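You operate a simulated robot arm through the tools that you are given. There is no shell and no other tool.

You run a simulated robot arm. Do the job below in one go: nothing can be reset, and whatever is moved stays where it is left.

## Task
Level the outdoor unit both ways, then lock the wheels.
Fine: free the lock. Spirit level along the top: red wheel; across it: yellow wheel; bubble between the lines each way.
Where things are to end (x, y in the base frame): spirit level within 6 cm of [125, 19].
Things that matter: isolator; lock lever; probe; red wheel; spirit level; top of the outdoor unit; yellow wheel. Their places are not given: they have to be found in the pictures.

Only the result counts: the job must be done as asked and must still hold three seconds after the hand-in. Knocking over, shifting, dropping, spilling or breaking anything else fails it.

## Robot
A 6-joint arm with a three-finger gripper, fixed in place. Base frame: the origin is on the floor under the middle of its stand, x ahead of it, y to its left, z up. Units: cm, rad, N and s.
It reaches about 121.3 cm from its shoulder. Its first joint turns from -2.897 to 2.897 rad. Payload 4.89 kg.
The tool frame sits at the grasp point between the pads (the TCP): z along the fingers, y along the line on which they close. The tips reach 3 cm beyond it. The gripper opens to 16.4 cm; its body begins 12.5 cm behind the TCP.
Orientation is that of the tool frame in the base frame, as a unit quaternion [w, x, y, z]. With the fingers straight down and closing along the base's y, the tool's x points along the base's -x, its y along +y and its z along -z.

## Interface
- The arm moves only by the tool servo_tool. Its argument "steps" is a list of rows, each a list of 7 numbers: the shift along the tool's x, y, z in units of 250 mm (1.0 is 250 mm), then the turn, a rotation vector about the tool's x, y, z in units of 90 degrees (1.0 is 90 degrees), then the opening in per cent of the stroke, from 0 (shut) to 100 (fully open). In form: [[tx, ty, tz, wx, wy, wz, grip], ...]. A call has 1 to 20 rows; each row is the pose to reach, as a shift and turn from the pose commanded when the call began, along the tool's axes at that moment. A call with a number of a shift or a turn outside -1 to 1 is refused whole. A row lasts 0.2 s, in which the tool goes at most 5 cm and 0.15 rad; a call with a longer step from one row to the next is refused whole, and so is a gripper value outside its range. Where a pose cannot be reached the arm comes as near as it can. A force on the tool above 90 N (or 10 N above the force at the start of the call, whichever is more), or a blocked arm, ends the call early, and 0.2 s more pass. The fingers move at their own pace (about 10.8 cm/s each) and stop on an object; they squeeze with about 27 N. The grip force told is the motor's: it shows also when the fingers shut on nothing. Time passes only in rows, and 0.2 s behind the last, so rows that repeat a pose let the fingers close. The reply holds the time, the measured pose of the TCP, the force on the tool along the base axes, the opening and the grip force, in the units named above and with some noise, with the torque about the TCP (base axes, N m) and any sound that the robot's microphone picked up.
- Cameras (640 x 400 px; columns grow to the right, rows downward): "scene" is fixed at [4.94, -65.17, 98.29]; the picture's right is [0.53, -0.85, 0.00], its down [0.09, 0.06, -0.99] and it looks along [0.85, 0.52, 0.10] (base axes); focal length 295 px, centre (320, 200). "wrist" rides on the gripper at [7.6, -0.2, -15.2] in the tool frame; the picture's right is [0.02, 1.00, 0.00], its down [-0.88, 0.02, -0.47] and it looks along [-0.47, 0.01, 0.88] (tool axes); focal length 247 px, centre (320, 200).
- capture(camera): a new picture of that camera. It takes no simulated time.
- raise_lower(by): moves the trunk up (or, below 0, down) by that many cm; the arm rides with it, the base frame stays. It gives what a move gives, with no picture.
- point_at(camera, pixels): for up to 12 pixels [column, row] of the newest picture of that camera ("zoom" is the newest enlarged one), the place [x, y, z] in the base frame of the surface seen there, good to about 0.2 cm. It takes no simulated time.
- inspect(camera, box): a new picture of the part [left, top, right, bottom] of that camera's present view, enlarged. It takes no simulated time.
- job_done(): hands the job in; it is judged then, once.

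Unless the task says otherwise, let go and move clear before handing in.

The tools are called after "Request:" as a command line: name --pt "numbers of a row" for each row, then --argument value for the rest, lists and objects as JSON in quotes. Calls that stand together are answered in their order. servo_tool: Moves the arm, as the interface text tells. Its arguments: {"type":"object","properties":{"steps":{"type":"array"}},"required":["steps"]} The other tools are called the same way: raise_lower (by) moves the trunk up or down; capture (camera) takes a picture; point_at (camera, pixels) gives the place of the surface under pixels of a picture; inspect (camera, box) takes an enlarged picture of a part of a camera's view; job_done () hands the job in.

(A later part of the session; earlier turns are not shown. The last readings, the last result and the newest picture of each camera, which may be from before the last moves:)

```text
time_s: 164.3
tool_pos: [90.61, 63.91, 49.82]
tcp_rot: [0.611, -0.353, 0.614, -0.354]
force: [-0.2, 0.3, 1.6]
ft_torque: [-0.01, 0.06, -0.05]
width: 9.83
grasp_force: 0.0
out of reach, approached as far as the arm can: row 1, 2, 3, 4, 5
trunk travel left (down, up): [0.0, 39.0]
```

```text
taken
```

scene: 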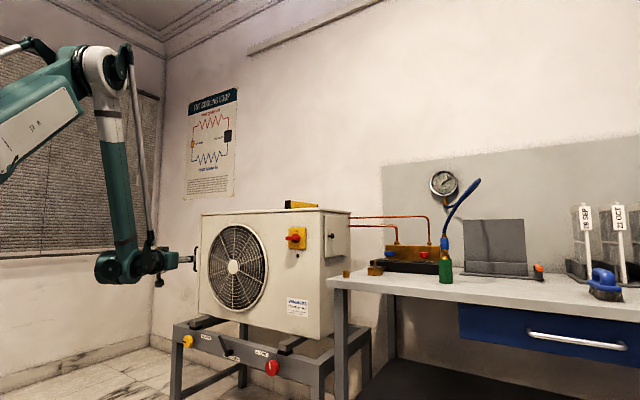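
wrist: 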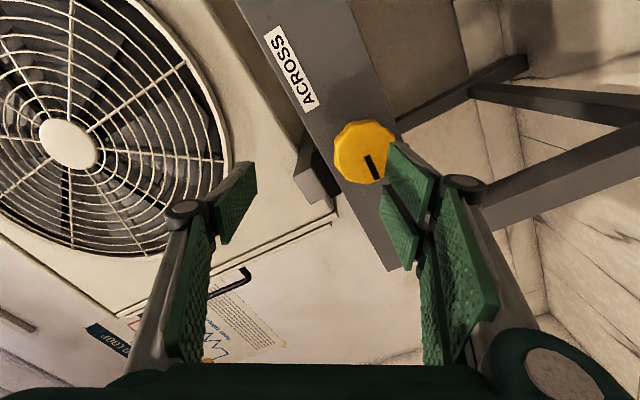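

The horizontal tool bottoms out at z≈49.8 (shoulder limit). I'll pitch down 30° and lean −30°, which raises the wrist, and go in from there.

Request:
servo_tool --pt "-0.028 -0.022 -0.02 -0.0146 0.0538 0.0543 60" --pt "-0.056 -0.045 -0.04 -0.0291 0.1077 0.1086 60" --pt "-0.083 -0.068 -0.06 -0.0437 0.1615 0.1628 60" --pt "-0.111 -0.09 -0.075 -0.0583 0.2153 0.2171 60" --pt "-0.139 -0.114 -0.084 -0.0728 0.2692 0.2714 60" --pt "-0.139 -0.114 -0.084 -0.0874 0.323 0.3257 60" --pt "-0.139 -0.114 -0.084 -0.0874 0.323 0.3257 60"

Request:
capture --camera "wrist"

Request:
capture --camera "scene"

```text
time_s: 165.9
tool_pos: [88.42, 65.95, 54.15]
tcp_rot: [0.484, -0.128, 0.836, -0.224]
force: [0.3, -0.3, -0.8]
ft_torque: [0.0, 0.02, -0.05]
width: 9.85
grasp_force: 0.1
trunk travel left (down, up): [0.0, 39.0]
```

```text
taken
```

wrist: 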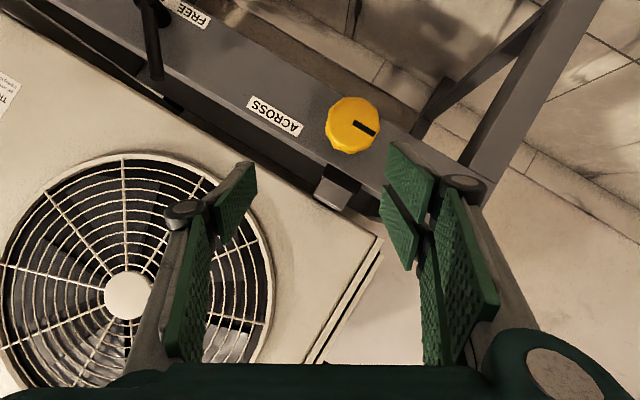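

```text
taken
```

scene: 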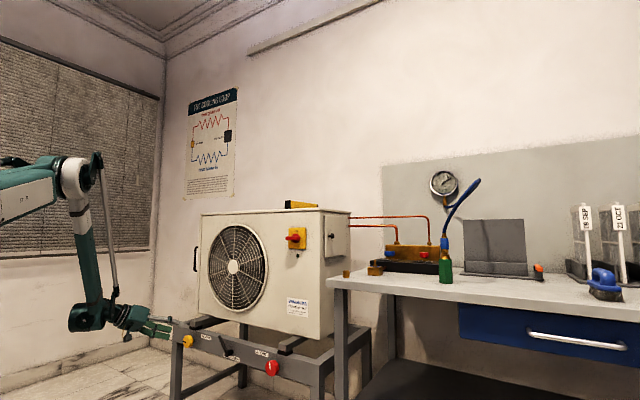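

Request:
servo_tool --pt "0.04 0.043 0.035 0 0 0 60" --pt "0.08 0.087 0.07 0 0 0 60" --pt "0.121 0.13 0.106 0 0 0 60" --pt "0.121 0.13 0.106 0 0 0 60"

Request:
capture --camera "wrist"

```text
time_s: 166.9
tool_pos: [89.24, 66.86, 48.99]
tcp_rot: [0.484, -0.128, 0.836, -0.224]
force: [0.3, -0.4, 0.1]
ft_torque: [0.04, 0.01, 0.03]
width: 9.84
grasp_force: 0.0
trunk travel left (down, up): [0.0, 39.0]
```

```text
taken
```

wrist: 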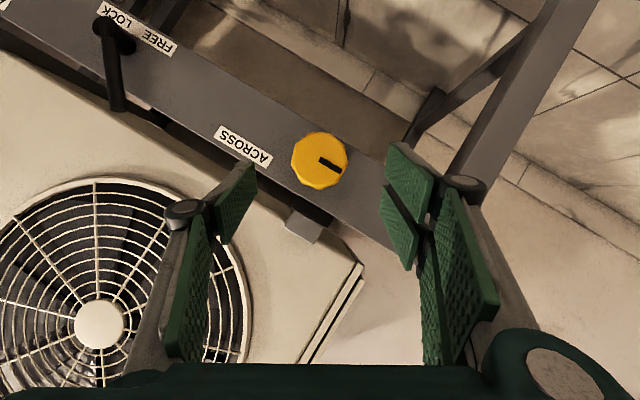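

Aligned on the wheel (319,160). I'll advance 7 cm along the tool axis and close.

Request:
servo_tool --pt "0 0 0.08 0 0 0 60" --pt "0 0 0.16 0 0 0 60" --pt "0 0 0.22 0 0 0 60" --pt "0 0 0.28 0 0 0 60" --pt "0 0 0.28 0 0 0 60" --pt "0 0 0.28 0 0 0 40" --pt "0 0 0.28 0 0 0 25" --pt "0 0 0.28 0 0 0 20" --pt "0 0 0.28 0 0 0 20" --pt "0 0 0.28 0 0 0 20"

Request:
capture --camera "wrist"

```text
time_s: 169.1
tool_pos: [95.27, 65.09, 46.02]
tcp_rot: [0.484, -0.129, 0.836, -0.224]
force: [2.1, -2.4, -1.9]
ft_torque: [0.01, -0.19, -0.07]
width: 5.25
grasp_force: 45.2
trunk travel left (down, up): [0.0, 39.0]
```

```text
taken
```

wrist: 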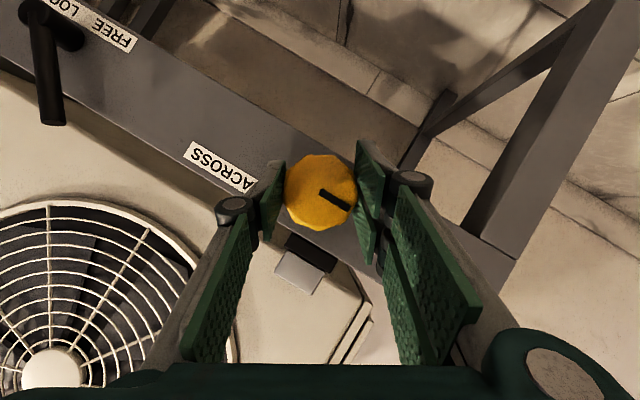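

Gripped. I'll turn it 60° clockwise (from −30° to +30°) as a test.

Request:
servo_tool --pt "0 0 0 -0.0417 0 0.0722 20" --pt "0 0 0 -0.0833 0 0.1443 20" --pt "0 0 0 -0.125 0 0.2165 20" --pt "0 0 0 -0.1667 0 0.2887 20" --pt "0 0 0 -0.2083 0 0.3608 20" --pt "0 0 0 -0.25 0 0.433 20" --pt "0 0 0 -0.2917 0 0.5052 20" --pt "0 0 0 -0.333 0 0.577 20" --pt "0 0 0 -0.333 0 0.577 20"

Request:
capture --camera "wrist"

```text
time_s: 171.1
tool_pos: [95.32, 64.96, 46.07]
tcp_rot: [0.484, 0.131, 0.836, 0.223]
force: [-7.4, -39.9, -6.8]
ft_torque: [-0.03, 0.01, -1.46]
width: 5.25
grasp_force: 44.8
trunk travel left (down, up): [0.0, 39.0]
```

```text
taken
```

wrist: 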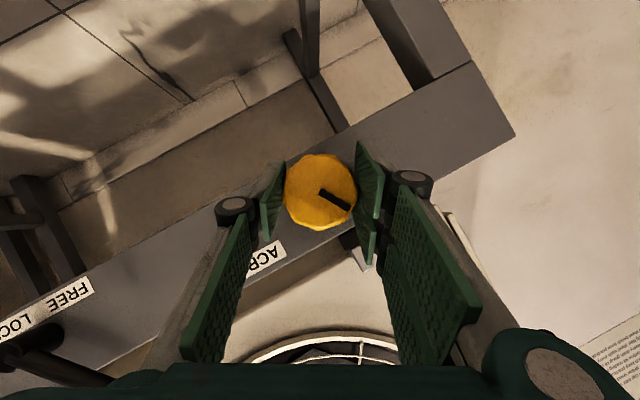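

The wheel followed 60°. I'll release, retreat and go up to read the level.

Request:
servo_tool --pt "0 0 0 0 0 0 40" --pt "0 0 0 0 0 0 60" --pt "0 0 0 0 0 0 60" --pt "0 0 -0.1 0 0 0 60" --pt "0 0 -0.2 0 0 0 60" --pt "0 0 -0.3 0 0 0 60" --pt "0 0 -0.3 0 0 0 60"

Request:
raise_lower --by 39

Request:
servo_tool --pt "0 0 0 0.0427 0.0438 -0.0516 60" --pt "0 0 0 0.0853 0.0875 -0.1032 60" --pt "0 0 0 0.128 0.1313 -0.1548 60" --pt "0 0 0 0.1706 0.175 -0.2064 60" --pt "0 0 0 0.2133 0.2188 -0.258 60" --pt "0 0 0 0.2133 0.2188 -0.258 60"

```text
time_s: 172.7
tool_pos: [88.65, 63.14, 49.37]
tcp_rot: [0.485, 0.13, 0.835, 0.224]
force: [-0.2, -0.2, -0.4]
ft_torque: [-0.04, -0.05, -0.01]
width: 9.82
grasp_force: 0.0
trunk travel left (down, up): [0.0, 39.0]
```

```text
time_s: 176.4
tool_pos: [88.72, 63.1, 88.39]
tcp_rot: [0.484, 0.13, 0.836, 0.224]
force: [0.3, -0.4, 0.0]
ft_torque: [-0.01, -0.02, -0.02]
width: 9.81
grasp_force: 0.0
trunk travel left (down, up): [-39.0, 0.0]
```

```text
time_s: 177.8
tool_pos: [88.69, 63.21, 88.35]
tcp_rot: [0.341, -0.001, 0.94, 0.0]
force: [0.4, 0.3, 0.4]
ft_torque: [-0.01, -0.01, 0.05]
width: 9.82
grasp_force: 0.1
trunk travel left (down, up): [-39.0, 0.0]
```

Request:
servo_tool --pt "-0.077 -0.127 -0.092 0 0 0 60" --pt "-0.154 -0.253 -0.184 0 0 0 60" --pt "-0.231 -0.38 -0.276 0 0 0 60" --pt "-0.309 -0.507 -0.368 0 0 0 60" --pt "-0.386 -0.633 -0.46 0 0 0 60" --pt "-0.463 -0.76 -0.552 0 0 0 60"

Request:
servo_tool --pt "-0.073 -0.127 -0.087 0 0 0 60" --pt "-0.146 -0.253 -0.174 0 0 0 60" --pt "-0.219 -0.38 -0.26 0 0 0 60" --pt "-0.291 -0.507 -0.347 0 0 0 60" --pt "-0.364 -0.633 -0.434 0 0 0 60" --pt "-0.437 -0.76 -0.521 0 0 0 60" --pt "-0.437 -0.76 -0.521 0 0 0 60"

Request:
capture --camera "wrist"

```text
time_s: 179.2
tool_pos: [88.46, 43.89, 106.43]
tcp_rot: [0.343, -0.001, 0.939, 0.001]
force: [0.3, 0.4, 0.1]
ft_torque: [-0.03, 0.02, -0.06]
width: 9.84
grasp_force: 0.1
trunk travel left (down, up): [-39.0, 0.0]
```

```text
time_s: 180.8
tool_pos: [88.51, 25.43, 123.38]
tcp_rot: [0.343, -0.001, 0.94, 0.0]
force: [-1.5, -1.2, 0.0]
ft_torque: [0.13, 0.0, 0.06]
width: 9.85
grasp_force: 0.1
trunk travel left (down, up): [-39.0, 0.0]
```

```text
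taken
```

wrist: 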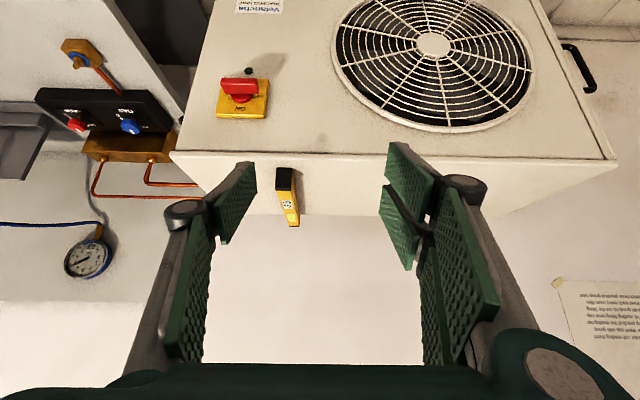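

Request:
inspect --camera "wrist" --box '[262, 160, 318, 235]'

```text
5.33 times, centred on (290, 198) of wrist
```

zoom: 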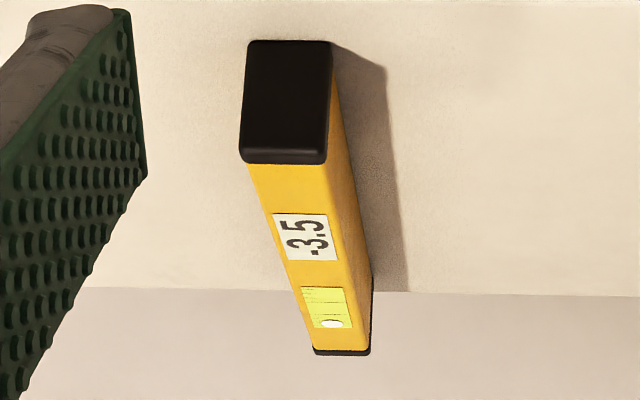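

The display reads −3.5, so clockwise is wrong for yellow; I need roughly 187° counter-clockwise at about 0.019 per degree. I'll go back down and do multiple strokes, regripping in place around the wheel.

Request:
servo_tool --pt "0.073 0.127 0.087 0 0 0 60" --pt "0.146 0.253 0.174 0 0 0 60" --pt "0.219 0.38 0.26 0 0 0 60" --pt "0.291 0.507 0.347 0 0 0 60" --pt "0.364 0.633 0.434 0 0 0 60" --pt "0.437 0.76 0.521 0 0 0 60"

Request:
servo_tool --pt "0.077 0.127 0.092 0 0 0 60" --pt "0.154 0.253 0.184 0 0 0 60" --pt "0.231 0.38 0.276 0 0 0 60" --pt "0.309 0.507 0.368 0 0 0 60" --pt "0.386 0.633 0.46 0 0 0 60" --pt "0.463 0.76 0.552 0 0 0 60" --pt "0.463 0.76 0.552 0 0 0 60"

Request:
raise_lower --by -39

```text
time_s: 182.2
tool_pos: [89.09, 44.31, 106.57]
tcp_rot: [0.343, -0.001, 0.939, 0.001]
force: [-0.3, -1.1, 0.1]
ft_torque: [0.08, 0.02, 0.02]
width: 9.82
grasp_force: 0.0
trunk travel left (down, up): [-39.0, 0.0]
```

```text
time_s: 183.8
tool_pos: [88.66, 63.0, 88.38]
tcp_rot: [0.343, -0.001, 0.939, 0.0]
force: [0.1, 1.4, -0.6]
ft_torque: [-0.08, -0.05, -0.09]
width: 9.85
grasp_force: 0.0
trunk travel left (down, up): [-39.0, 0.0]
```

```text
time_s: 187.6
tool_pos: [88.58, 62.96, 49.57]
tcp_rot: [0.343, 0.0, 0.939, 0.001]
force: [0.0, -0.2, 0.1]
ft_torque: [-0.02, -0.03, 0.01]
width: 9.86
grasp_force: 0.0
trunk travel left (down, up): [0.0, 39.0]
```

Request:
servo_tool --pt "-0.012 0.028 0.015 0 -0.08 0 60" --pt "-0.024 0.056 0.034 0 -0.16 0 60" --pt "-0.036 0.084 0.051 0 -0.222 0 60" --pt "-0.036 0.084 0.051 0 -0.222 0 60"

Request:
capture --camera "wrist"

```text
time_s: 188.6
tool_pos: [90.16, 64.82, 49.22]
tcp_rot: [0.501, 0.0, 0.866, 0.0]
force: [0.4, 0.3, -0.2]
ft_torque: [0.04, 0.04, 0.01]
width: 9.83
grasp_force: 0.1
trunk travel left (down, up): [0.0, 39.0]
```

```text
taken
```

wrist: 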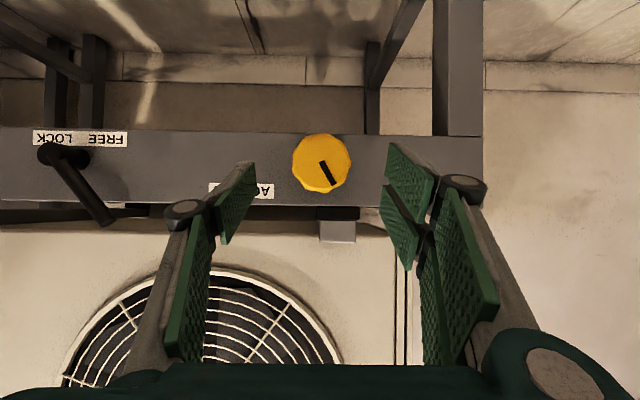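

Request:
servo_tool --pt "0.002 0.003 0.07 0 0 0 60" --pt "0.003 0.006 0.14 0 0 0 60" --pt "0.005 0.009 0.2 0 0 0 60" --pt "0.006 0.0104 0.241 0 0 0 60" --pt "0.006 0.0104 0.241 0 0 0 60" --pt "0.006 0.0104 0.241 -0.043 0 0.0746 60" --pt "0.006 0.0104 0.241 -0.086 0 0.1493 60" --pt "0.006 0.0104 0.241 -0.129 0 0.2239 60" --pt "0.006 0.0104 0.241 -0.172 0 0.2985 60" --pt "0.006 0.0104 0.241 -0.215 0 0.3731 60" --pt "0.006 0.0104 0.241 -0.258 0 0.4478 60" --pt "0.006 0.0104 0.241 -0.301 0 0.5224 60" --pt "0.006 0.0104 0.241 -0.344 0 0.597 60" --pt "0.006 0.0104 0.241 -0.344 0 0.597 60"

Request:
capture --camera "wrist"

Request:
inspect --camera "scene" --box '[120, 290, 260, 378]'

```text
time_s: 191.6
tool_pos: [95.38, 65.12, 45.92]
tcp_rot: [0.428, 0.257, 0.742, 0.448]
force: [-0.1, -0.7, 0.5]
ft_torque: [-0.01, 0.0, 0.01]
width: 9.84
grasp_force: 0.1
trunk travel left (down, up): [0.0, 39.0]
```

```text
taken
```

wrist: 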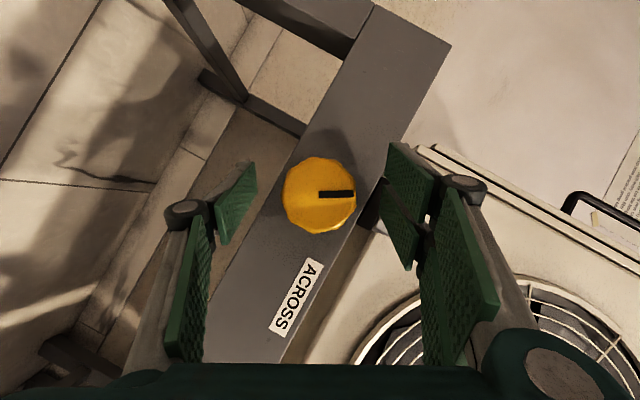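

```text
4.55 times, centred on (190, 334) of scene
```

zoom: 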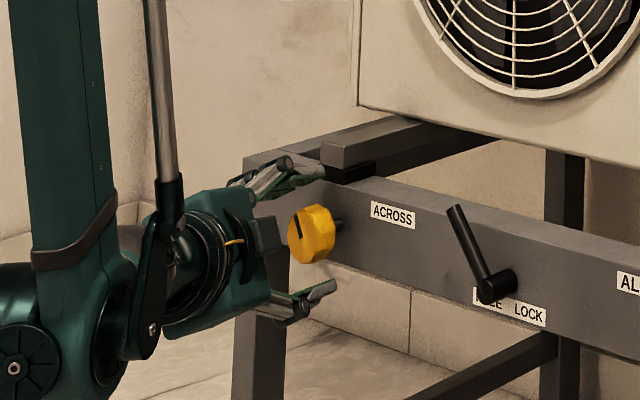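

The pose at +62° is good. I'll close and turn 95° counter-clockwise.

Request:
servo_tool --pt "0 0 0 0 0 0 40" --pt "0 0 0 0 0 0 25" --pt "0 0 0 0 0 0 20" --pt "0 0 0 0 0 0 20" --pt "0 0 0 0 0 0 20" --pt "0 0 0 0.044 0 -0.0762 20" --pt "0 0 0 0.088 0 -0.1523 20" --pt "0 0 0 0.132 0 -0.2285 20" --pt "0 0 0 0.176 0 -0.3047 20" --pt "0 0 0 0.22 0 -0.3808 20" --pt "0 0 0 0.264 0 -0.457 20" --pt "0 0 0 0.308 0 -0.5332 20" --pt "0 0 0 0.352 0 -0.6093 20" --pt "0 0 0 0.396 0 -0.6855 20" --pt "0 0 0 0.44 0 -0.7617 20" --pt "0 0 0 0.484 0 -0.8378 20" --pt "0 0 0 0.528 0 -0.914 20" --pt "0 0 0 0.528 0 -0.914 20"

Request:
capture --camera "wrist"

```text
time_s: 195.4
tool_pos: [95.43, 65.24, 46.38]
tcp_rot: [0.48, -0.141, 0.83, -0.247]
force: [6.3, -53.9, 11.7]
ft_torque: [-0.17, 0.01, -1.57]
width: 5.31
grasp_force: 44.7
trunk travel left (down, up): [0.0, 39.0]
```

```text
taken
```

wrist: 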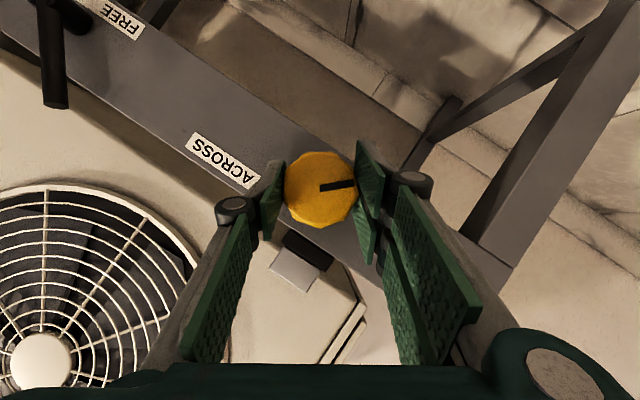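

About 91° was done (small slip). I'll open, rotate back around the wheel, and make a second stroke, shifting slightly to cut the side load.

Request:
servo_tool --pt "0 0 0 0 0 0 40" --pt "0 0 0 0 0 0 60" --pt "0 0 0 0 0 0 60" --pt "0 -0.004 0 -0.044 0 0.0762 60" --pt "0 -0.004 0 -0.088 0 0.1523 60" --pt "0 -0.004 0 -0.132 0 0.2285 60" --pt "0 -0.004 0 -0.176 0 0.3047 60" --pt "0 -0.004 0 -0.22 0 0.3808 60" --pt "0 -0.004 0 -0.264 0 0.457 60" --pt "0 -0.004 0 -0.308 0 0.5332 60" --pt "0 -0.004 0 -0.352 0 0.6093 60" --pt "0 -0.004 0 -0.396 0 0.6855 60" --pt "0 -0.004 0 -0.44 0 0.7617 60" --pt "0 -0.004 0 -0.484 0 0.8378 60" --pt "0 -0.004 0 -0.528 0 0.914 60" --pt "0 -0.004 0 -0.528 0 0.914 60"

Request:
capture --camera "wrist"

```text
time_s: 198.8
tool_pos: [95.2, 65.24, 46.18]
tcp_rot: [0.429, 0.257, 0.742, 0.447]
force: [-0.4, -0.6, 0.7]
ft_torque: [-0.01, -0.01, 0.0]
width: 9.85
grasp_force: 0.1
trunk travel left (down, up): [0.0, 39.0]
```

```text
taken
```

wrist: 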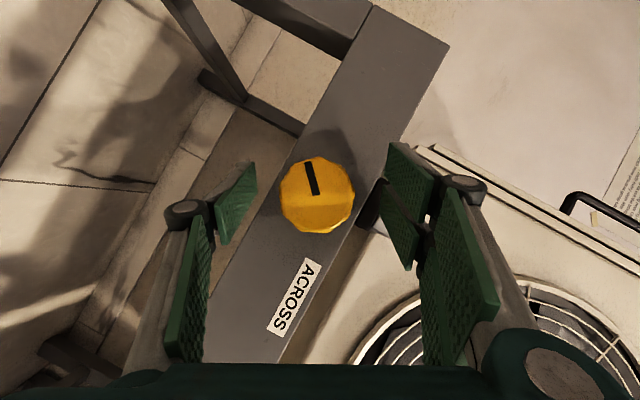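

The mark rotated about 95° with no slip. I'll make a small centring shift, then close and make the second stroke of about 92°.

Request:
servo_tool --pt "0 -0.0097 0 0 0 0 45" --pt "0 -0.0097 0 0 0 0 25" --pt "0 -0.0097 0 0 0 0 20" --pt "0 -0.0097 0 0 0 0 20" --pt "0 -0.0097 0 0 0 0 20" --pt "0 -0.0097 0 0.0426 0 -0.0738 20" --pt "0 -0.0097 0 0.0852 0 -0.1475 20" --pt "0 -0.0097 0 0.1278 0 -0.2213 20" --pt "0 -0.0097 0 0.1703 0 -0.295 20" --pt "0 -0.0097 0 0.2129 0 -0.3688 20" --pt "0 -0.0097 0 0.2555 0 -0.4425 20" --pt "0 -0.0097 0 0.2981 0 -0.5163 20" --pt "0 -0.0097 0 0.3407 0 -0.59 20" --pt "0 -0.0097 0 0.3833 0 -0.6638 20" --pt "0 -0.0097 0 0.4258 0 -0.7375 20" --pt "0 -0.0097 0 0.4684 0 -0.8113 20" --pt "0 -0.0097 0 0.511 0 -0.885 20" --pt "0 -0.0097 0 0.511 0 -0.885 20"

Request:
capture --camera "wrist"

```text
time_s: 202.6
tool_pos: [95.37, 64.86, 45.98]
tcp_rot: [0.484, -0.129, 0.836, -0.224]
force: [-6.8, -41.3, -0.9]
ft_torque: [0.06, 0.03, -1.21]
width: 5.27
grasp_force: 45.7
trunk travel left (down, up): [0.0, 39.0]
```

```text
taken
```

wrist: 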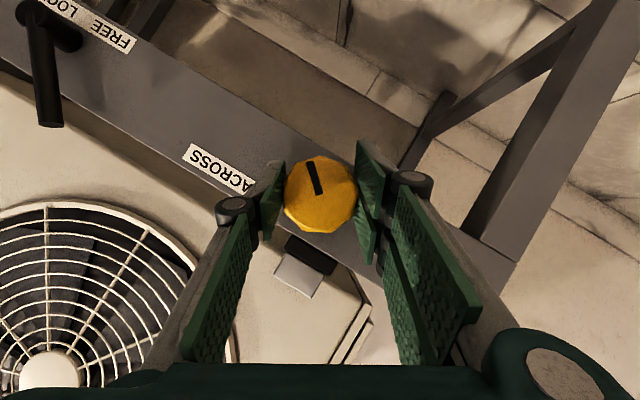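

Request:
servo_tool --pt "0 0 0 0 0 0 40" --pt "0 0 0 0 0 0 60" --pt "0 0 0 0 0 0 60" --pt "0 0 -0.1 0 0 0 60" --pt "0 0 -0.2 0 0 0 60" --pt "0 0 -0.28 0 0 0 60" --pt "0 0 -0.28 0 0 0 60"

Request:
raise_lower --by 39

Request:
servo_tool --pt "0 0 0 -0.0431 0.0438 0.0512 60" --pt "0 0 0 -0.0862 0.0875 0.1024 60" --pt "0 0 0 -0.1293 0.1313 0.1537 60" --pt "0 0 0 -0.1724 0.175 0.2049 60" --pt "0 0 0 -0.2155 0.2188 0.2561 60" --pt "0 0 0 -0.2155 0.2188 0.2561 60"

Request:
servo_tool --pt "-0.077 -0.135 -0.092 0 0 0 60" --pt "-0.154 -0.27 -0.184 0 0 0 60" --pt "-0.231 -0.405 -0.276 0 0 0 60" --pt "-0.309 -0.54 -0.368 0 0 0 60" --pt "-0.386 -0.675 -0.46 0 0 0 60" --pt "-0.463 -0.81 -0.552 0 0 0 60"

Request:
servo_tool --pt "-0.073 -0.135 -0.087 0 0 0 60" --pt "-0.146 -0.27 -0.174 0 0 0 60" --pt "-0.219 -0.405 -0.26 0 0 0 60" --pt "-0.291 -0.54 -0.347 0 0 0 60" --pt "-0.364 -0.675 -0.434 0 0 0 60" --pt "-0.437 -0.81 -0.521 0 0 0 60" --pt "-0.437 -0.81 -0.521 0 0 0 60"

Request:
capture --camera "wrist"

Request:
inspect --camera "wrist" --box '[262, 160, 328, 235]'

```text
time_s: 204.2
tool_pos: [89.23, 66.65, 49.04]
tcp_rot: [0.483, -0.13, 0.836, -0.223]
force: [0.0, -0.1, -0.7]
ft_torque: [-0.01, -0.04, 0.01]
width: 9.83
grasp_force: 0.0
trunk travel left (down, up): [0.0, 39.0]
```

```text
time_s: 207.9
tool_pos: [89.32, 66.61, 88.08]
tcp_rot: [0.484, -0.129, 0.836, -0.223]
force: [0.2, -0.3, 0.0]
ft_torque: [-0.01, -0.01, 0.01]
width: 9.82
grasp_force: 0.0
trunk travel left (down, up): [-39.0, 0.0]
```

```text
time_s: 209.3
tool_pos: [89.26, 66.66, 88.19]
tcp_rot: [0.341, 0.001, 0.94, 0.0]
force: [0.2, -0.2, -0.5]
ft_torque: [0.08, 0.05, 0.02]
width: 9.84
grasp_force: 0.0
trunk travel left (down, up): [-39.0, 0.0]
```

```text
time_s: 210.7
tool_pos: [89.19, 46.01, 106.19]
tcp_rot: [0.342, -0.001, 0.94, 0.0]
force: [0.7, 0.4, 0.3]
ft_torque: [-0.04, 0.06, 0.0]
width: 9.87
grasp_force: 0.1
trunk travel left (down, up): [-39.0, 0.0]
```

```text
time_s: 212.3
tool_pos: [89.18, 25.81, 123.18]
tcp_rot: [0.341, 0.0, 0.94, 0.001]
force: [-1.2, -1.1, 0.0]
ft_torque: [0.13, -0.03, 0.11]
width: 9.86
grasp_force: 0.0
trunk travel left (down, up): [-39.0, 0.0]
```

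```text
taken
```

wrist: 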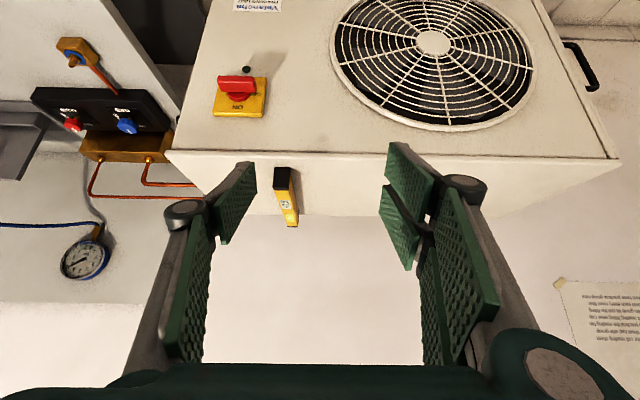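

```text
5.33 times, centred on (295, 198) of wrist
```

zoom: 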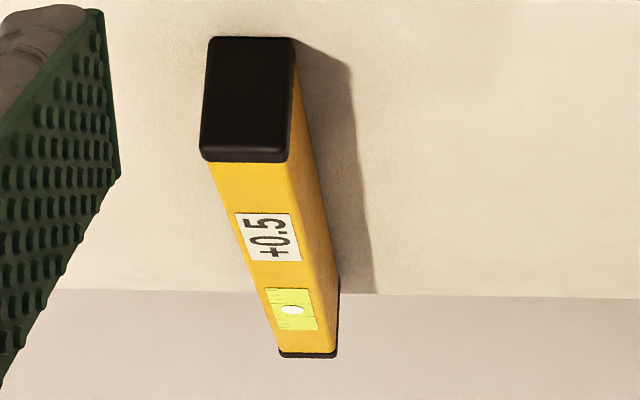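

The display reads +0.5 (rate about 0.0214 per degree), so I need about 22° clockwise. I'll go back down for this fine correction.

Request:
servo_tool --pt "0.073 0.127 0.087 0 0 0 60" --pt "0.146 0.253 0.174 0 0 0 60" --pt "0.219 0.38 0.26 0 0 0 60" --pt "0.291 0.507 0.347 0 0 0 60" --pt "0.364 0.633 0.434 0 0 0 60" --pt "0.437 0.76 0.521 0 0 0 60"

Request:
servo_tool --pt "0.077 0.127 0.092 0 0 0 60" --pt "0.154 0.253 0.184 0 0 0 60" --pt "0.231 0.38 0.276 0 0 0 60" --pt "0.309 0.507 0.368 0 0 0 60" --pt "0.386 0.633 0.46 0 0 0 60" --pt "0.463 0.78 0.552 0 0 0 60" --pt "0.463 0.78 0.552 0 0 0 60"

Request:
raise_lower --by -39

Request:
servo_tool --pt "-0.008 0.01 0.01 0 -0.08 0 60" --pt "-0.016 0.02 0.02 0 -0.16 0 60" --pt "-0.02 0.03 0.03 0 -0.222 0 60" --pt "-0.02 0.03 0.03 0 -0.222 0 60"

Request:
capture --camera "wrist"

```text
time_s: 213.7
tool_pos: [89.26, 45.09, 105.83]
tcp_rot: [0.341, 0.0, 0.94, 0.0]
force: [-0.3, -0.1, 0.5]
ft_torque: [0.02, 0.02, 0.08]
width: 9.85
grasp_force: 0.0
trunk travel left (down, up): [-39.0, 0.0]
```

```text
time_s: 215.3
tool_pos: [89.32, 64.63, 87.81]
tcp_rot: [0.342, -0.002, 0.94, 0.001]
force: [0.4, 0.9, -1.2]
ft_torque: [-0.08, -0.04, -0.08]
width: 9.84
grasp_force: 0.0
trunk travel left (down, up): [-39.0, 0.0]
```

```text
time_s: 219.1
tool_pos: [89.37, 64.41, 48.92]
tcp_rot: [0.341, 0.0, 0.94, 0.0]
force: [0.2, 0.0, -0.7]
ft_torque: [-0.02, 0.0, 0.0]
width: 9.84
grasp_force: 0.0
trunk travel left (down, up): [0.0, 39.0]
```

```text
time_s: 220.1
tool_pos: [90.31, 65.11, 48.85]
tcp_rot: [0.499, -0.001, 0.866, 0.001]
force: [-0.2, 0.0, 0.3]
ft_torque: [0.03, 0.07, 0.01]
width: 9.85
grasp_force: 0.1
trunk travel left (down, up): [0.0, 39.0]
```

```text
taken
```

wrist: 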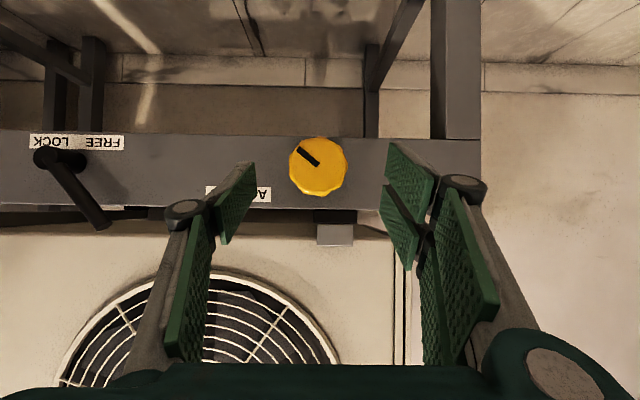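

Request:
servo_tool --pt "0 -0.001 0.08 0 0 0 60" --pt "0 -0.002 0.16 0 0 0 60" --pt "-0.001 -0.004 0.2 0 0 0 60" --pt "-0.001 -0.004 0.23 0.03 0 -0.053 60" --pt "-0.001 -0.004 0.23 0.061 0 -0.106 60" --pt "-0.001 -0.004 0.23 0.061 0 -0.106 60" --pt "-0.001 -0.004 0.23 0.061 0 -0.106 45" --pt "-0.001 -0.004 0.23 0.061 0 -0.106 25" --pt "-0.001 -0.004 0.23 0.061 0 -0.106 20" --pt "-0.001 -0.004 0.23 0.061 0 -0.106 20" --pt "-0.001 -0.004 0.23 0.061 0 -0.106 20" --pt "-0.001 -0.004 0.23 0.03 0 -0.053 20" --pt "-0.001 -0.004 0.23 0 0 0 20" --pt "-0.001 -0.004 0.23 -0.03 0 0.053 20" --pt "-0.001 -0.004 0.23 -0.061 0 0.106 20" --pt "-0.001 -0.004 0.23 -0.061 0 0.106 20"

Request:
capture --camera "wrist"

```text
time_s: 223.5
tool_pos: [95.27, 65.04, 45.93]
tcp_rot: [0.497, 0.047, 0.862, 0.084]
force: [-6.1, -23.3, 2.2]
ft_torque: [0.07, -0.57, -0.48]
width: 5.28
grasp_force: 45.6
trunk travel left (down, up): [0.0, 39.0]
```

```text
taken
```

wrist: 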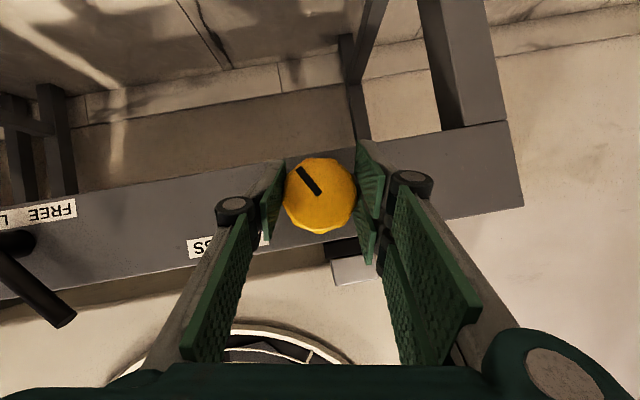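

Request:
servo_tool --pt "0 0 0 0 0 0 40" --pt "0 0 0 0 0 0 60" --pt "0 0 0 0 0 0 60" --pt "0 0 -0.1 0 0 0 60" --pt "0 0 -0.2 0 0 0 60" --pt "0 0 -0.28 0 0 0 60" --pt "0 0 -0.28 0 0 0 60"

Request:
raise_lower --by 39

Request:
servo_tool --pt "0 0 0 0.0269 0.0737 -0.0312 60" --pt "0 0 0 0.0538 0.1474 -0.0623 60" --pt "0 0 0 0.0807 0.2211 -0.0935 60" --pt "0 0 0 0.0807 0.2211 -0.0935 60"

Request:
servo_tool --pt "-0.077 -0.13 -0.092 0 0 0 60" --pt "-0.154 -0.26 -0.184 0 0 0 60" --pt "-0.231 -0.39 -0.276 0 0 0 60" --pt "-0.309 -0.52 -0.368 0 0 0 60" --pt "-0.386 -0.65 -0.46 0 0 0 60" --pt "-0.463 -0.78 -0.552 0 0 0 60"

Request:
servo_tool --pt "-0.073 -0.13 -0.087 0 0 0 60" --pt "-0.146 -0.26 -0.174 0 0 0 60" --pt "-0.219 -0.39 -0.26 0 0 0 60" --pt "-0.291 -0.52 -0.347 0 0 0 60" --pt "-0.364 -0.65 -0.434 0 0 0 60" --pt "-0.437 -0.78 -0.521 0 0 0 60" --pt "-0.437 -0.78 -0.521 0 0 0 60"

Request:
capture --camera "wrist"

Request:
inspect --camera "wrist" --box '[262, 160, 328, 235]'

```text
time_s: 225.1
tool_pos: [89.29, 64.41, 49.33]
tcp_rot: [0.497, 0.047, 0.862, 0.083]
force: [0.1, -0.4, -0.5]
ft_torque: [-0.02, -0.05, -0.03]
width: 9.83
grasp_force: 0.1
trunk travel left (down, up): [0.0, 39.0]
```

```text
time_s: 228.8
tool_pos: [89.29, 64.43, 88.36]
tcp_rot: [0.497, 0.048, 0.862, 0.083]
force: [0.1, -0.2, 0.1]
ft_torque: [0.0, 0.0, -0.02]
width: 9.86
grasp_force: 0.0
trunk travel left (down, up): [-39.0, 0.0]
```

```text
time_s: 229.8
tool_pos: [89.45, 64.48, 88.36]
tcp_rot: [0.34, 0.001, 0.94, -0.001]
force: [-0.3, -0.4, 0.5]
ft_torque: [0.03, 0.02, 0.01]
width: 9.82
grasp_force: 0.0
trunk travel left (down, up): [-39.0, 0.0]
```

```text
time_s: 231.2
tool_pos: [89.38, 44.68, 106.26]
tcp_rot: [0.341, 0.001, 0.94, -0.001]
force: [0.6, 0.2, 0.9]
ft_torque: [-0.08, 0.02, -0.05]
width: 9.84
grasp_force: 0.0
trunk travel left (down, up): [-39.0, 0.0]
```

```text
time_s: 232.8
tool_pos: [89.33, 25.13, 123.66]
tcp_rot: [0.341, 0.001, 0.94, 0.0]
force: [0.2, -1.3, -0.6]
ft_torque: [0.19, -0.01, 0.11]
width: 9.84
grasp_force: 0.0
trunk travel left (down, up): [-39.0, 0.0]
```

```text
taken
```

wrist: 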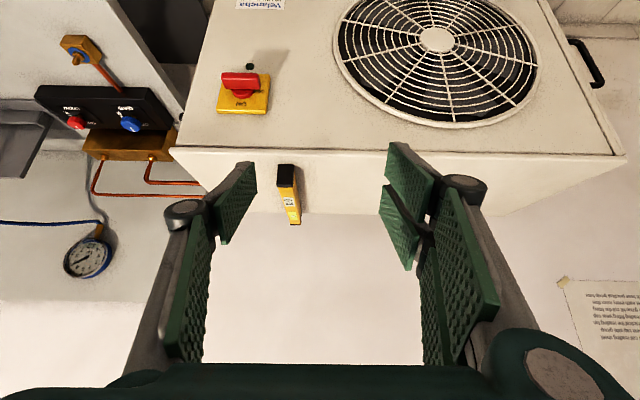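

```text
5.33 times, centred on (295, 198) of wrist
```

zoom: 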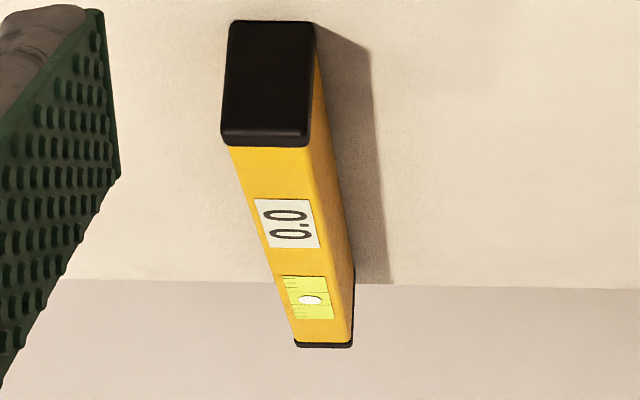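

The across reading is now 0.0. Let me check the bubble more closely.

Request:
inspect --camera "wrist" --box '[280, 190, 304, 225]'

```text
11.43 times, centred on (292, 208) of wrist
```

zoom: 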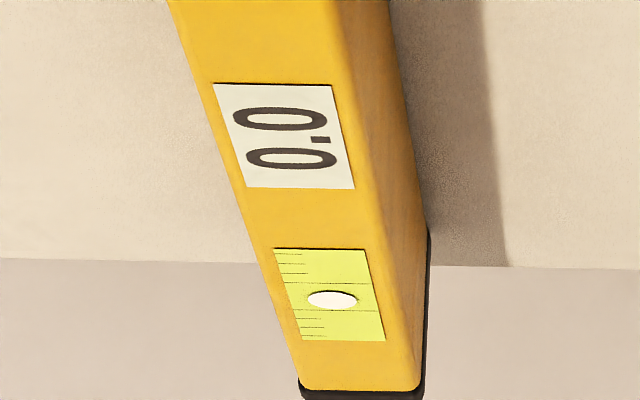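

The across bubble sits between its lines (283 and 310, bubble at ~300). Turning yellow may have disturbed the other axis, so I'll re-check "along" by re-placing the level. First I'll go back to fingers-down via the clean route.

Request:
servo_tool --pt "-0.028 -0.032 -0.002 0 -0.0926 0 60" --pt "-0.055 -0.064 -0.005 0 -0.1852 0 60" --pt "-0.083 -0.096 -0.007 0 -0.2778 0 60" --pt "-0.11 -0.128 -0.01 0 -0.3704 0 60" --pt "-0.138 -0.16 -0.012 0 -0.463 0 60" --pt "-0.166 -0.192 -0.0145 0 -0.5556 0 60" --pt "-0.166 -0.192 -0.0145 0 -0.5556 0 60"

Request:
servo_tool --pt "0 0 0 -0.07 0 0 60" --pt "0 0 0 -0.139 0 0 60" --pt "0 0 0 -0.139 0 0 60"

Request:
servo_tool --pt "0 0 0.03 0 0.0909 0 60" --pt "0 0 0.06 0 0.1818 0 60" --pt "0 0 0.1 0 0.2727 0 60" --pt "0 0 0.14 0 0.3636 0 60" --pt "0 0 0.19 0 0.4545 0 60" --pt "0 0 0.24 0 0.5454 0 60" --pt "0 0 0.3 0 0.6363 0 60" --pt "0 0 0.36 0 0.7272 0 60" --pt "0 0 0.42 0 0.8181 0 60" --pt "0 0 0.48 0 0.909 0 60" --pt "0 0 0.52 0 1.0 0 60" --pt "0 0 0.52 0 1.0 0 60"

```text
time_s: 234.4
tool_pos: [92.31, 20.47, 126.22]
tcp_rot: [0.706, 0.001, 0.708, -0.001]
force: [0.9, -0.3, -0.2]
ft_torque: [0.01, -0.12, -0.03]
width: 9.85
grasp_force: 0.1
trunk travel left (down, up): [-39.0, 0.0]
```

```text
time_s: 235.2
tool_pos: [92.31, 20.53, 126.23]
tcp_rot: [0.703, -0.076, 0.703, 0.077]
force: [-0.3, -0.5, -0.4]
ft_torque: [-0.02, -0.03, 0.14]
width: 9.85
grasp_force: 0.1
trunk travel left (down, up): [-39.0, 0.0]
```

```text
time_s: 237.8
tool_pos: [105.06, 23.33, 126.16]
tcp_rot: [-0.001, -0.109, 0.994, 0.0]
force: [1.2, -0.3, -0.8]
ft_torque: [-0.05, 0.21, 0.04]
width: 9.82
grasp_force: 0.0
out of reach, approached as far as the arm can: row 1
trunk travel left (down, up): [-39.0, 0.0]
```

Request:
servo_tool --pt "-0.13 -0.07 0.04 0 0 0.035 60" --pt "-0.27 -0.145 0.08 0 0 0.07 60" --pt "-0.4 -0.22 0.12 0 0 0.105 60" --pt "-0.534 -0.29 0.16 0 0 0.138 60" --pt "-0.534 -0.29 0.16 0 0 0.138 60"

Request:
capture --camera "wrist"

Request:
inspect --camera "wrist" --box '[270, 130, 370, 330]'

```text
time_s: 239.0
tool_pos: [119.6, 19.33, 122.32]
tcp_rot: [-0.002, 0.001, 1.0, 0.0]
force: [1.8, -0.3, -1.6]
ft_torque: [0.04, 0.27, 0.03]
width: 9.83
grasp_force: 0.1
trunk travel left (down, up): [-39.0, 0.0]
```

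```text
taken
```

wrist: 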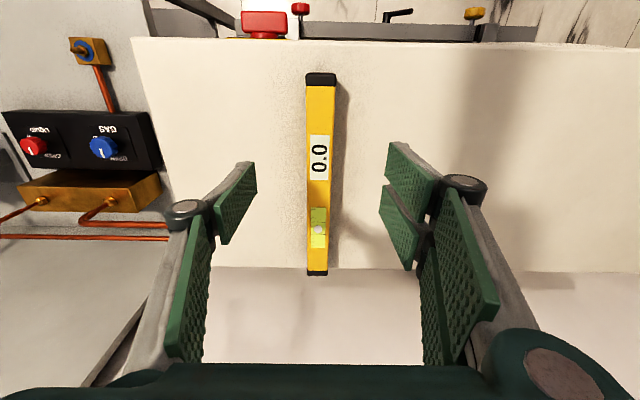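

```text
2.00 times, centred on (320, 230) of wrist
```

zoom: 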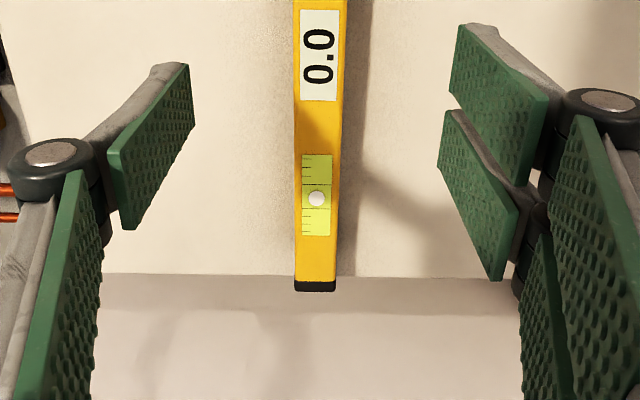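

Seen from above, the across bubble is nearly centred (lines 184 and 209, bubble at 198). I'll pick up the level.

Request:
servo_tool --pt "0 -0.006 0.12 0 0 0 60" --pt "0 -0.008 0.24 0 0 0 60" --pt "0 -0.008 0.34 0 0 0 60" --pt "0 -0.008 0.4 0 0 0 60" --pt "0 -0.008 0.424 0 0 0 60" --pt "0 -0.008 0.424 0 0 0 60" --pt "0 -0.008 0.424 0 0 0 40" --pt "0 -0.008 0.424 0 0 0 20" --pt "0 -0.008 0.424 0 0 0 10" --pt "0 -0.008 0.424 0 0 0 10" --pt "0 -0.008 0.424 0 0 0 10"

Request:
servo_tool --pt "0 0 -0.04 0 0 0 10" --pt "0 0 -0.12 0 0 0 10" --pt "0 0 -0.22 0 0 0 10" --pt "0 0 -0.3 0 0 0 10" --pt "0 0 -0.3 0 0 0 10"

Request:
capture --camera "wrist"

```text
time_s: 241.4
tool_pos: [119.45, 19.0, 111.66]
tcp_rot: [-0.001, 0.001, 1.0, 0.0]
force: [-0.1, 0.7, -0.5]
ft_torque: [0.02, -0.03, 0.12]
width: 2.74
grasp_force: 26.7
trunk travel left (down, up): [-39.0, 0.0]
```

```text
time_s: 242.6
tool_pos: [119.53, 18.94, 119.22]
tcp_rot: [0.0, 0.0, 1.0, 0.001]
force: [0.8, -1.2, -1.9]
ft_torque: [0.0, 0.09, -0.01]
width: 2.74
grasp_force: 27.3
trunk travel left (down, up): [-39.0, 0.0]
```

```text
taken
```

wrist: 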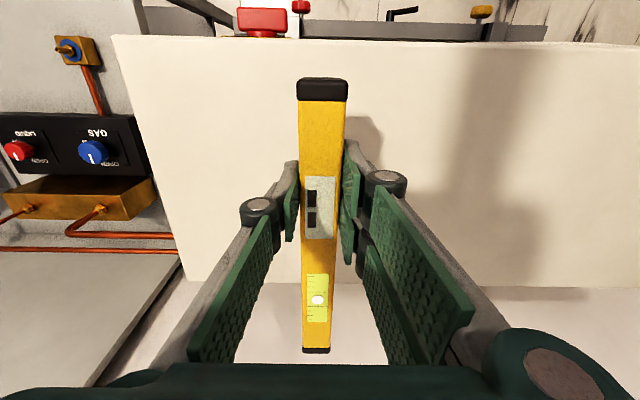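

Request:
servo_tool --pt "0 0.017 0 0 0 0.0909 10" --pt "0 0.033 0 0 0 0.1818 10" --pt "0 0.05 0 0 0 0.2727 10" --pt "0 0.067 0 0 0 0.3636 10" --pt "0 0.084 0 0 0 0.4545 10" --pt "0 0.1 0 0 0 0.5454 10" --pt "0 0.117 0 0 0 0.6363 10" --pt "0 0.134 0 0 0 0.7272 10" --pt "0 0.151 0 0 0 0.8181 10" --pt "0 0.167 0 0 0 0.909 10" --pt "0 0.184 0 0 0 1.0 10" --pt "0 0.184 0 0 0 1.0 10"

Request:
servo_tool --pt "0 0 0.1 0 0 0 10" --pt "0 0 0.2 0 0 0 10" --pt "0 0 0.26 0 0 0 10" --pt "0 0 0.28 0 0 0 10" --pt "0 0 0.288 0 0 0 10" --pt "0 0 0.294 0 0 0 10" --pt "0 0 0.294 0 0 0 10"

```text
time_s: 245.2
tool_pos: [119.45, 23.68, 119.23]
tcp_rot: [-0.001, 0.707, 0.707, 0.0]
force: [0.0, 0.0, -3.1]
ft_torque: [0.1, -0.01, 0.03]
width: 2.76
grasp_force: 26.9
trunk travel left (down, up): [-39.0, 0.0]
```

```text
time_s: 246.8
tool_pos: [119.56, 23.67, 111.91]
tcp_rot: [0.0, 0.707, 0.707, -0.001]
force: [0.2, 0.5, -2.8]
ft_torque: [0.11, -0.01, 0.0]
width: 2.79
grasp_force: 27.0
trunk travel left (down, up): [-39.0, 0.0]
```

Request:
servo_tool --pt "0 0 0.006 0 0 0 10" --pt "0 0 0.011 0 0 0 10" --pt "0 0 0.011 0 0 0 10"

Request:
servo_tool --pt "0 0 0 0 0 0 22" --pt "0 0 0 0 0 0 40" --pt "0 0 0 0 0 0 60" --pt "0 0 0 0 0 0 60"

Request:
capture --camera "wrist"

Request:
inspect --camera "wrist" --box '[270, 160, 370, 360]'

```text
time_s: 247.6
tool_pos: [119.3, 23.65, 111.72]
tcp_rot: [0.001, 0.707, 0.707, 0.0]
force: [9.4, 0.8, 23.8]
ft_torque: [0.04, -0.32, 0.0]
width: 2.78
grasp_force: 27.1
trunk travel left (down, up): [-39.0, 0.0]
```

```text
time_s: 248.6
tool_pos: [119.5, 23.67, 111.53]
tcp_rot: [-0.001, 0.707, 0.707, -0.001]
force: [-0.3, -0.2, -1.3]
ft_torque: [-0.02, 0.02, -0.01]
width: 9.85
grasp_force: 0.0
trunk travel left (down, up): [-39.0, 0.0]
```

```text
taken
```

wrist: 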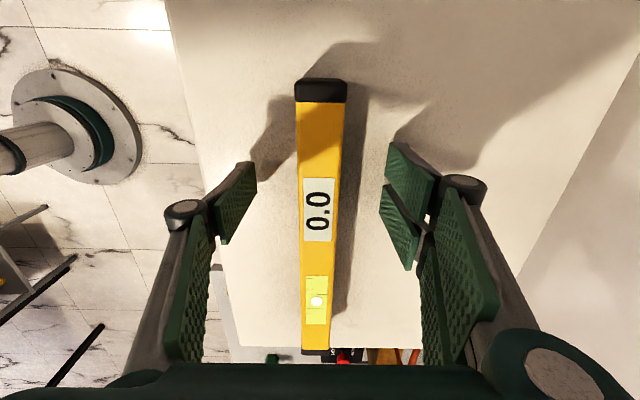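

```text
2.00 times, centred on (320, 260) of wrist
```

zoom: 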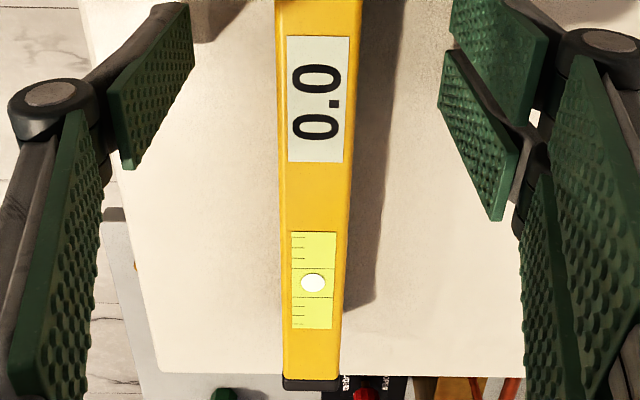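

Along still reads 0.0, so the axes are independent. The level's centre is now about 5.5 cm from the target, which is too marginal, so I'll put it back across at about (124.6,19).

Request:
servo_tool --pt "0 0 0 0 0 0 40" --pt "0 0 0 0 0 0 20" --pt "0 0 0 0 0 0 10" --pt "0 0 0 0 0 0 10" --pt "0 0 0 0 0 0 10" --pt "0 0 -0.04 0 0 0 10" --pt "0 0 -0.12 0 0 0 10" --pt "0 0 -0.22 0 0 0 10" --pt "0 0 -0.31 0 0 0 10" --pt "0 0 -0.31 0 0 0 10"

Request:
servo_tool --pt "-0.017 0.002 0 0 0 -0.0909 10" --pt "-0.034 0.004 0 0 0 -0.1818 10" --pt "-0.051 0.006 0 0 0 -0.2727 10" --pt "-0.068 0.008 0 0 0 -0.3636 10" --pt "-0.085 0.01 0 0 0 -0.4545 10" --pt "-0.102 0.01 0 0 0 -0.5454 10" --pt "-0.119 0.01 0 0 0 -0.6363 10" --pt "-0.136 0.01 0 0 0 -0.7272 10" --pt "-0.153 0.01 0 0 0 -0.8181 10" --pt "-0.17 0.01 0 0 0 -0.909 10" --pt "-0.186 0.01 0 0 0 -1.0 10" --pt "-0.186 0.01 0 0 0 -1.0 10"

Request:
capture --camera "wrist"

```text
time_s: 250.8
tool_pos: [119.35, 23.74, 119.24]
tcp_rot: [-0.001, 0.707, 0.707, 0.0]
force: [-0.1, -0.2, -1.9]
ft_torque: [0.12, -0.09, 0.0]
width: 2.77
grasp_force: 26.6
trunk travel left (down, up): [-39.0, 0.0]
```

```text
time_s: 253.4
tool_pos: [119.81, 18.95, 119.37]
tcp_rot: [0.0, -0.001, 1.0, 0.0]
force: [0.1, -0.2, -2.8]
ft_torque: [0.04, 0.12, -0.02]
width: 2.77
grasp_force: 26.9
trunk travel left (down, up): [-39.0, 0.0]
```

```text
taken
```

wrist: 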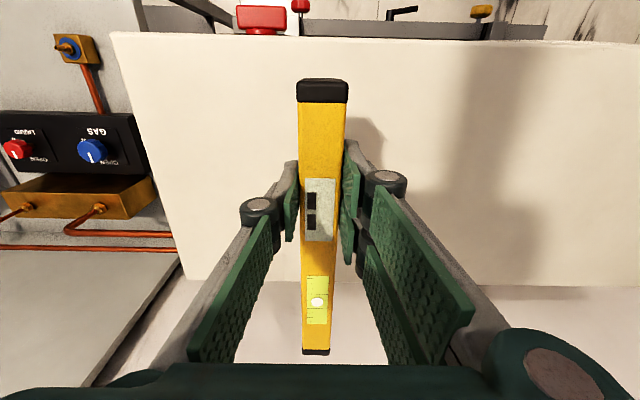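

Request:
servo_tool --pt "0 0 0.1 0 0 0 10" --pt "0 0 0.2 0 0 0 10" --pt "0 0 0.26 0 0 0 10" --pt "0 0 0.285 0 0 0 10" --pt "0 0 0.294 0 0 0 10" --pt "0 0 0.302 0 0 0 10" --pt "0 0 0.302 0 0 0 10"

Request:
servo_tool --pt "0 0 0.004 0 0 0 10" --pt "0 0 0.008 0 0 0 10" --pt "0 0 0.008 0 0 0 10"

```text
time_s: 255.0
tool_pos: [119.71, 19.11, 111.72]
tcp_rot: [-0.001, 0.0, 1.0, 0.0]
force: [-0.6, -0.2, -2.4]
ft_torque: [0.01, 0.08, 0.0]
width: 2.73
grasp_force: 26.8
trunk travel left (down, up): [-39.0, 0.0]
```

```text
time_s: 255.8
tool_pos: [119.81, 19.04, 111.53]
tcp_rot: [-0.001, 0.0, 1.0, -0.001]
force: [0.9, 2.8, 5.7]
ft_torque: [0.1, -0.33, 0.18]
width: 2.75
grasp_force: 26.7
trunk travel left (down, up): [-39.0, 0.0]
```

Request:
servo_tool --pt "0 0 0 0 0 0 22" --pt "0 0 0 0 0 0 40" --pt "0 0 0 0 0 0 60" --pt "0 0 0 0 0 0 60"

Request:
capture --camera "wrist"

Request:
inspect --camera "wrist" --box '[270, 160, 370, 360]'

Request:
point_at --camera "wrist" --pixels '[[321, 90], [316, 350], [320, 205]]'

```text
time_s: 256.8
tool_pos: [119.76, 18.98, 111.45]
tcp_rot: [-0.001, 0.001, 1.0, 0.0]
force: [0.6, -0.2, 0.0]
ft_torque: [-0.02, 0.01, -0.03]
width: 9.85
grasp_force: 0.0
trunk travel left (down, up): [-39.0, 0.0]
```

```text
taken
```

wrist: 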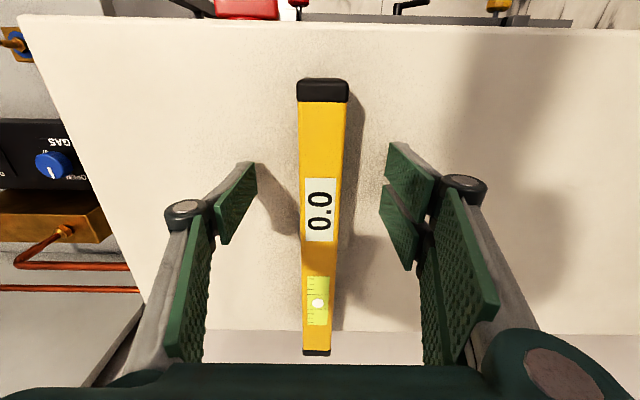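

```text
2.00 times, centred on (320, 260) of wrist
```

zoom: 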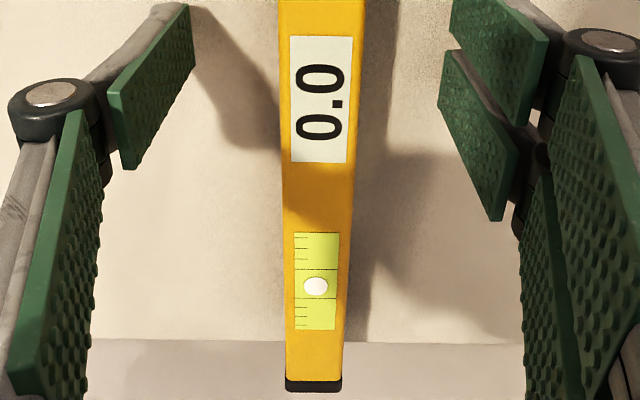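

```text
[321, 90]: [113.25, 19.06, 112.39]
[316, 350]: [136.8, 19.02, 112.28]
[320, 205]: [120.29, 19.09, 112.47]
```

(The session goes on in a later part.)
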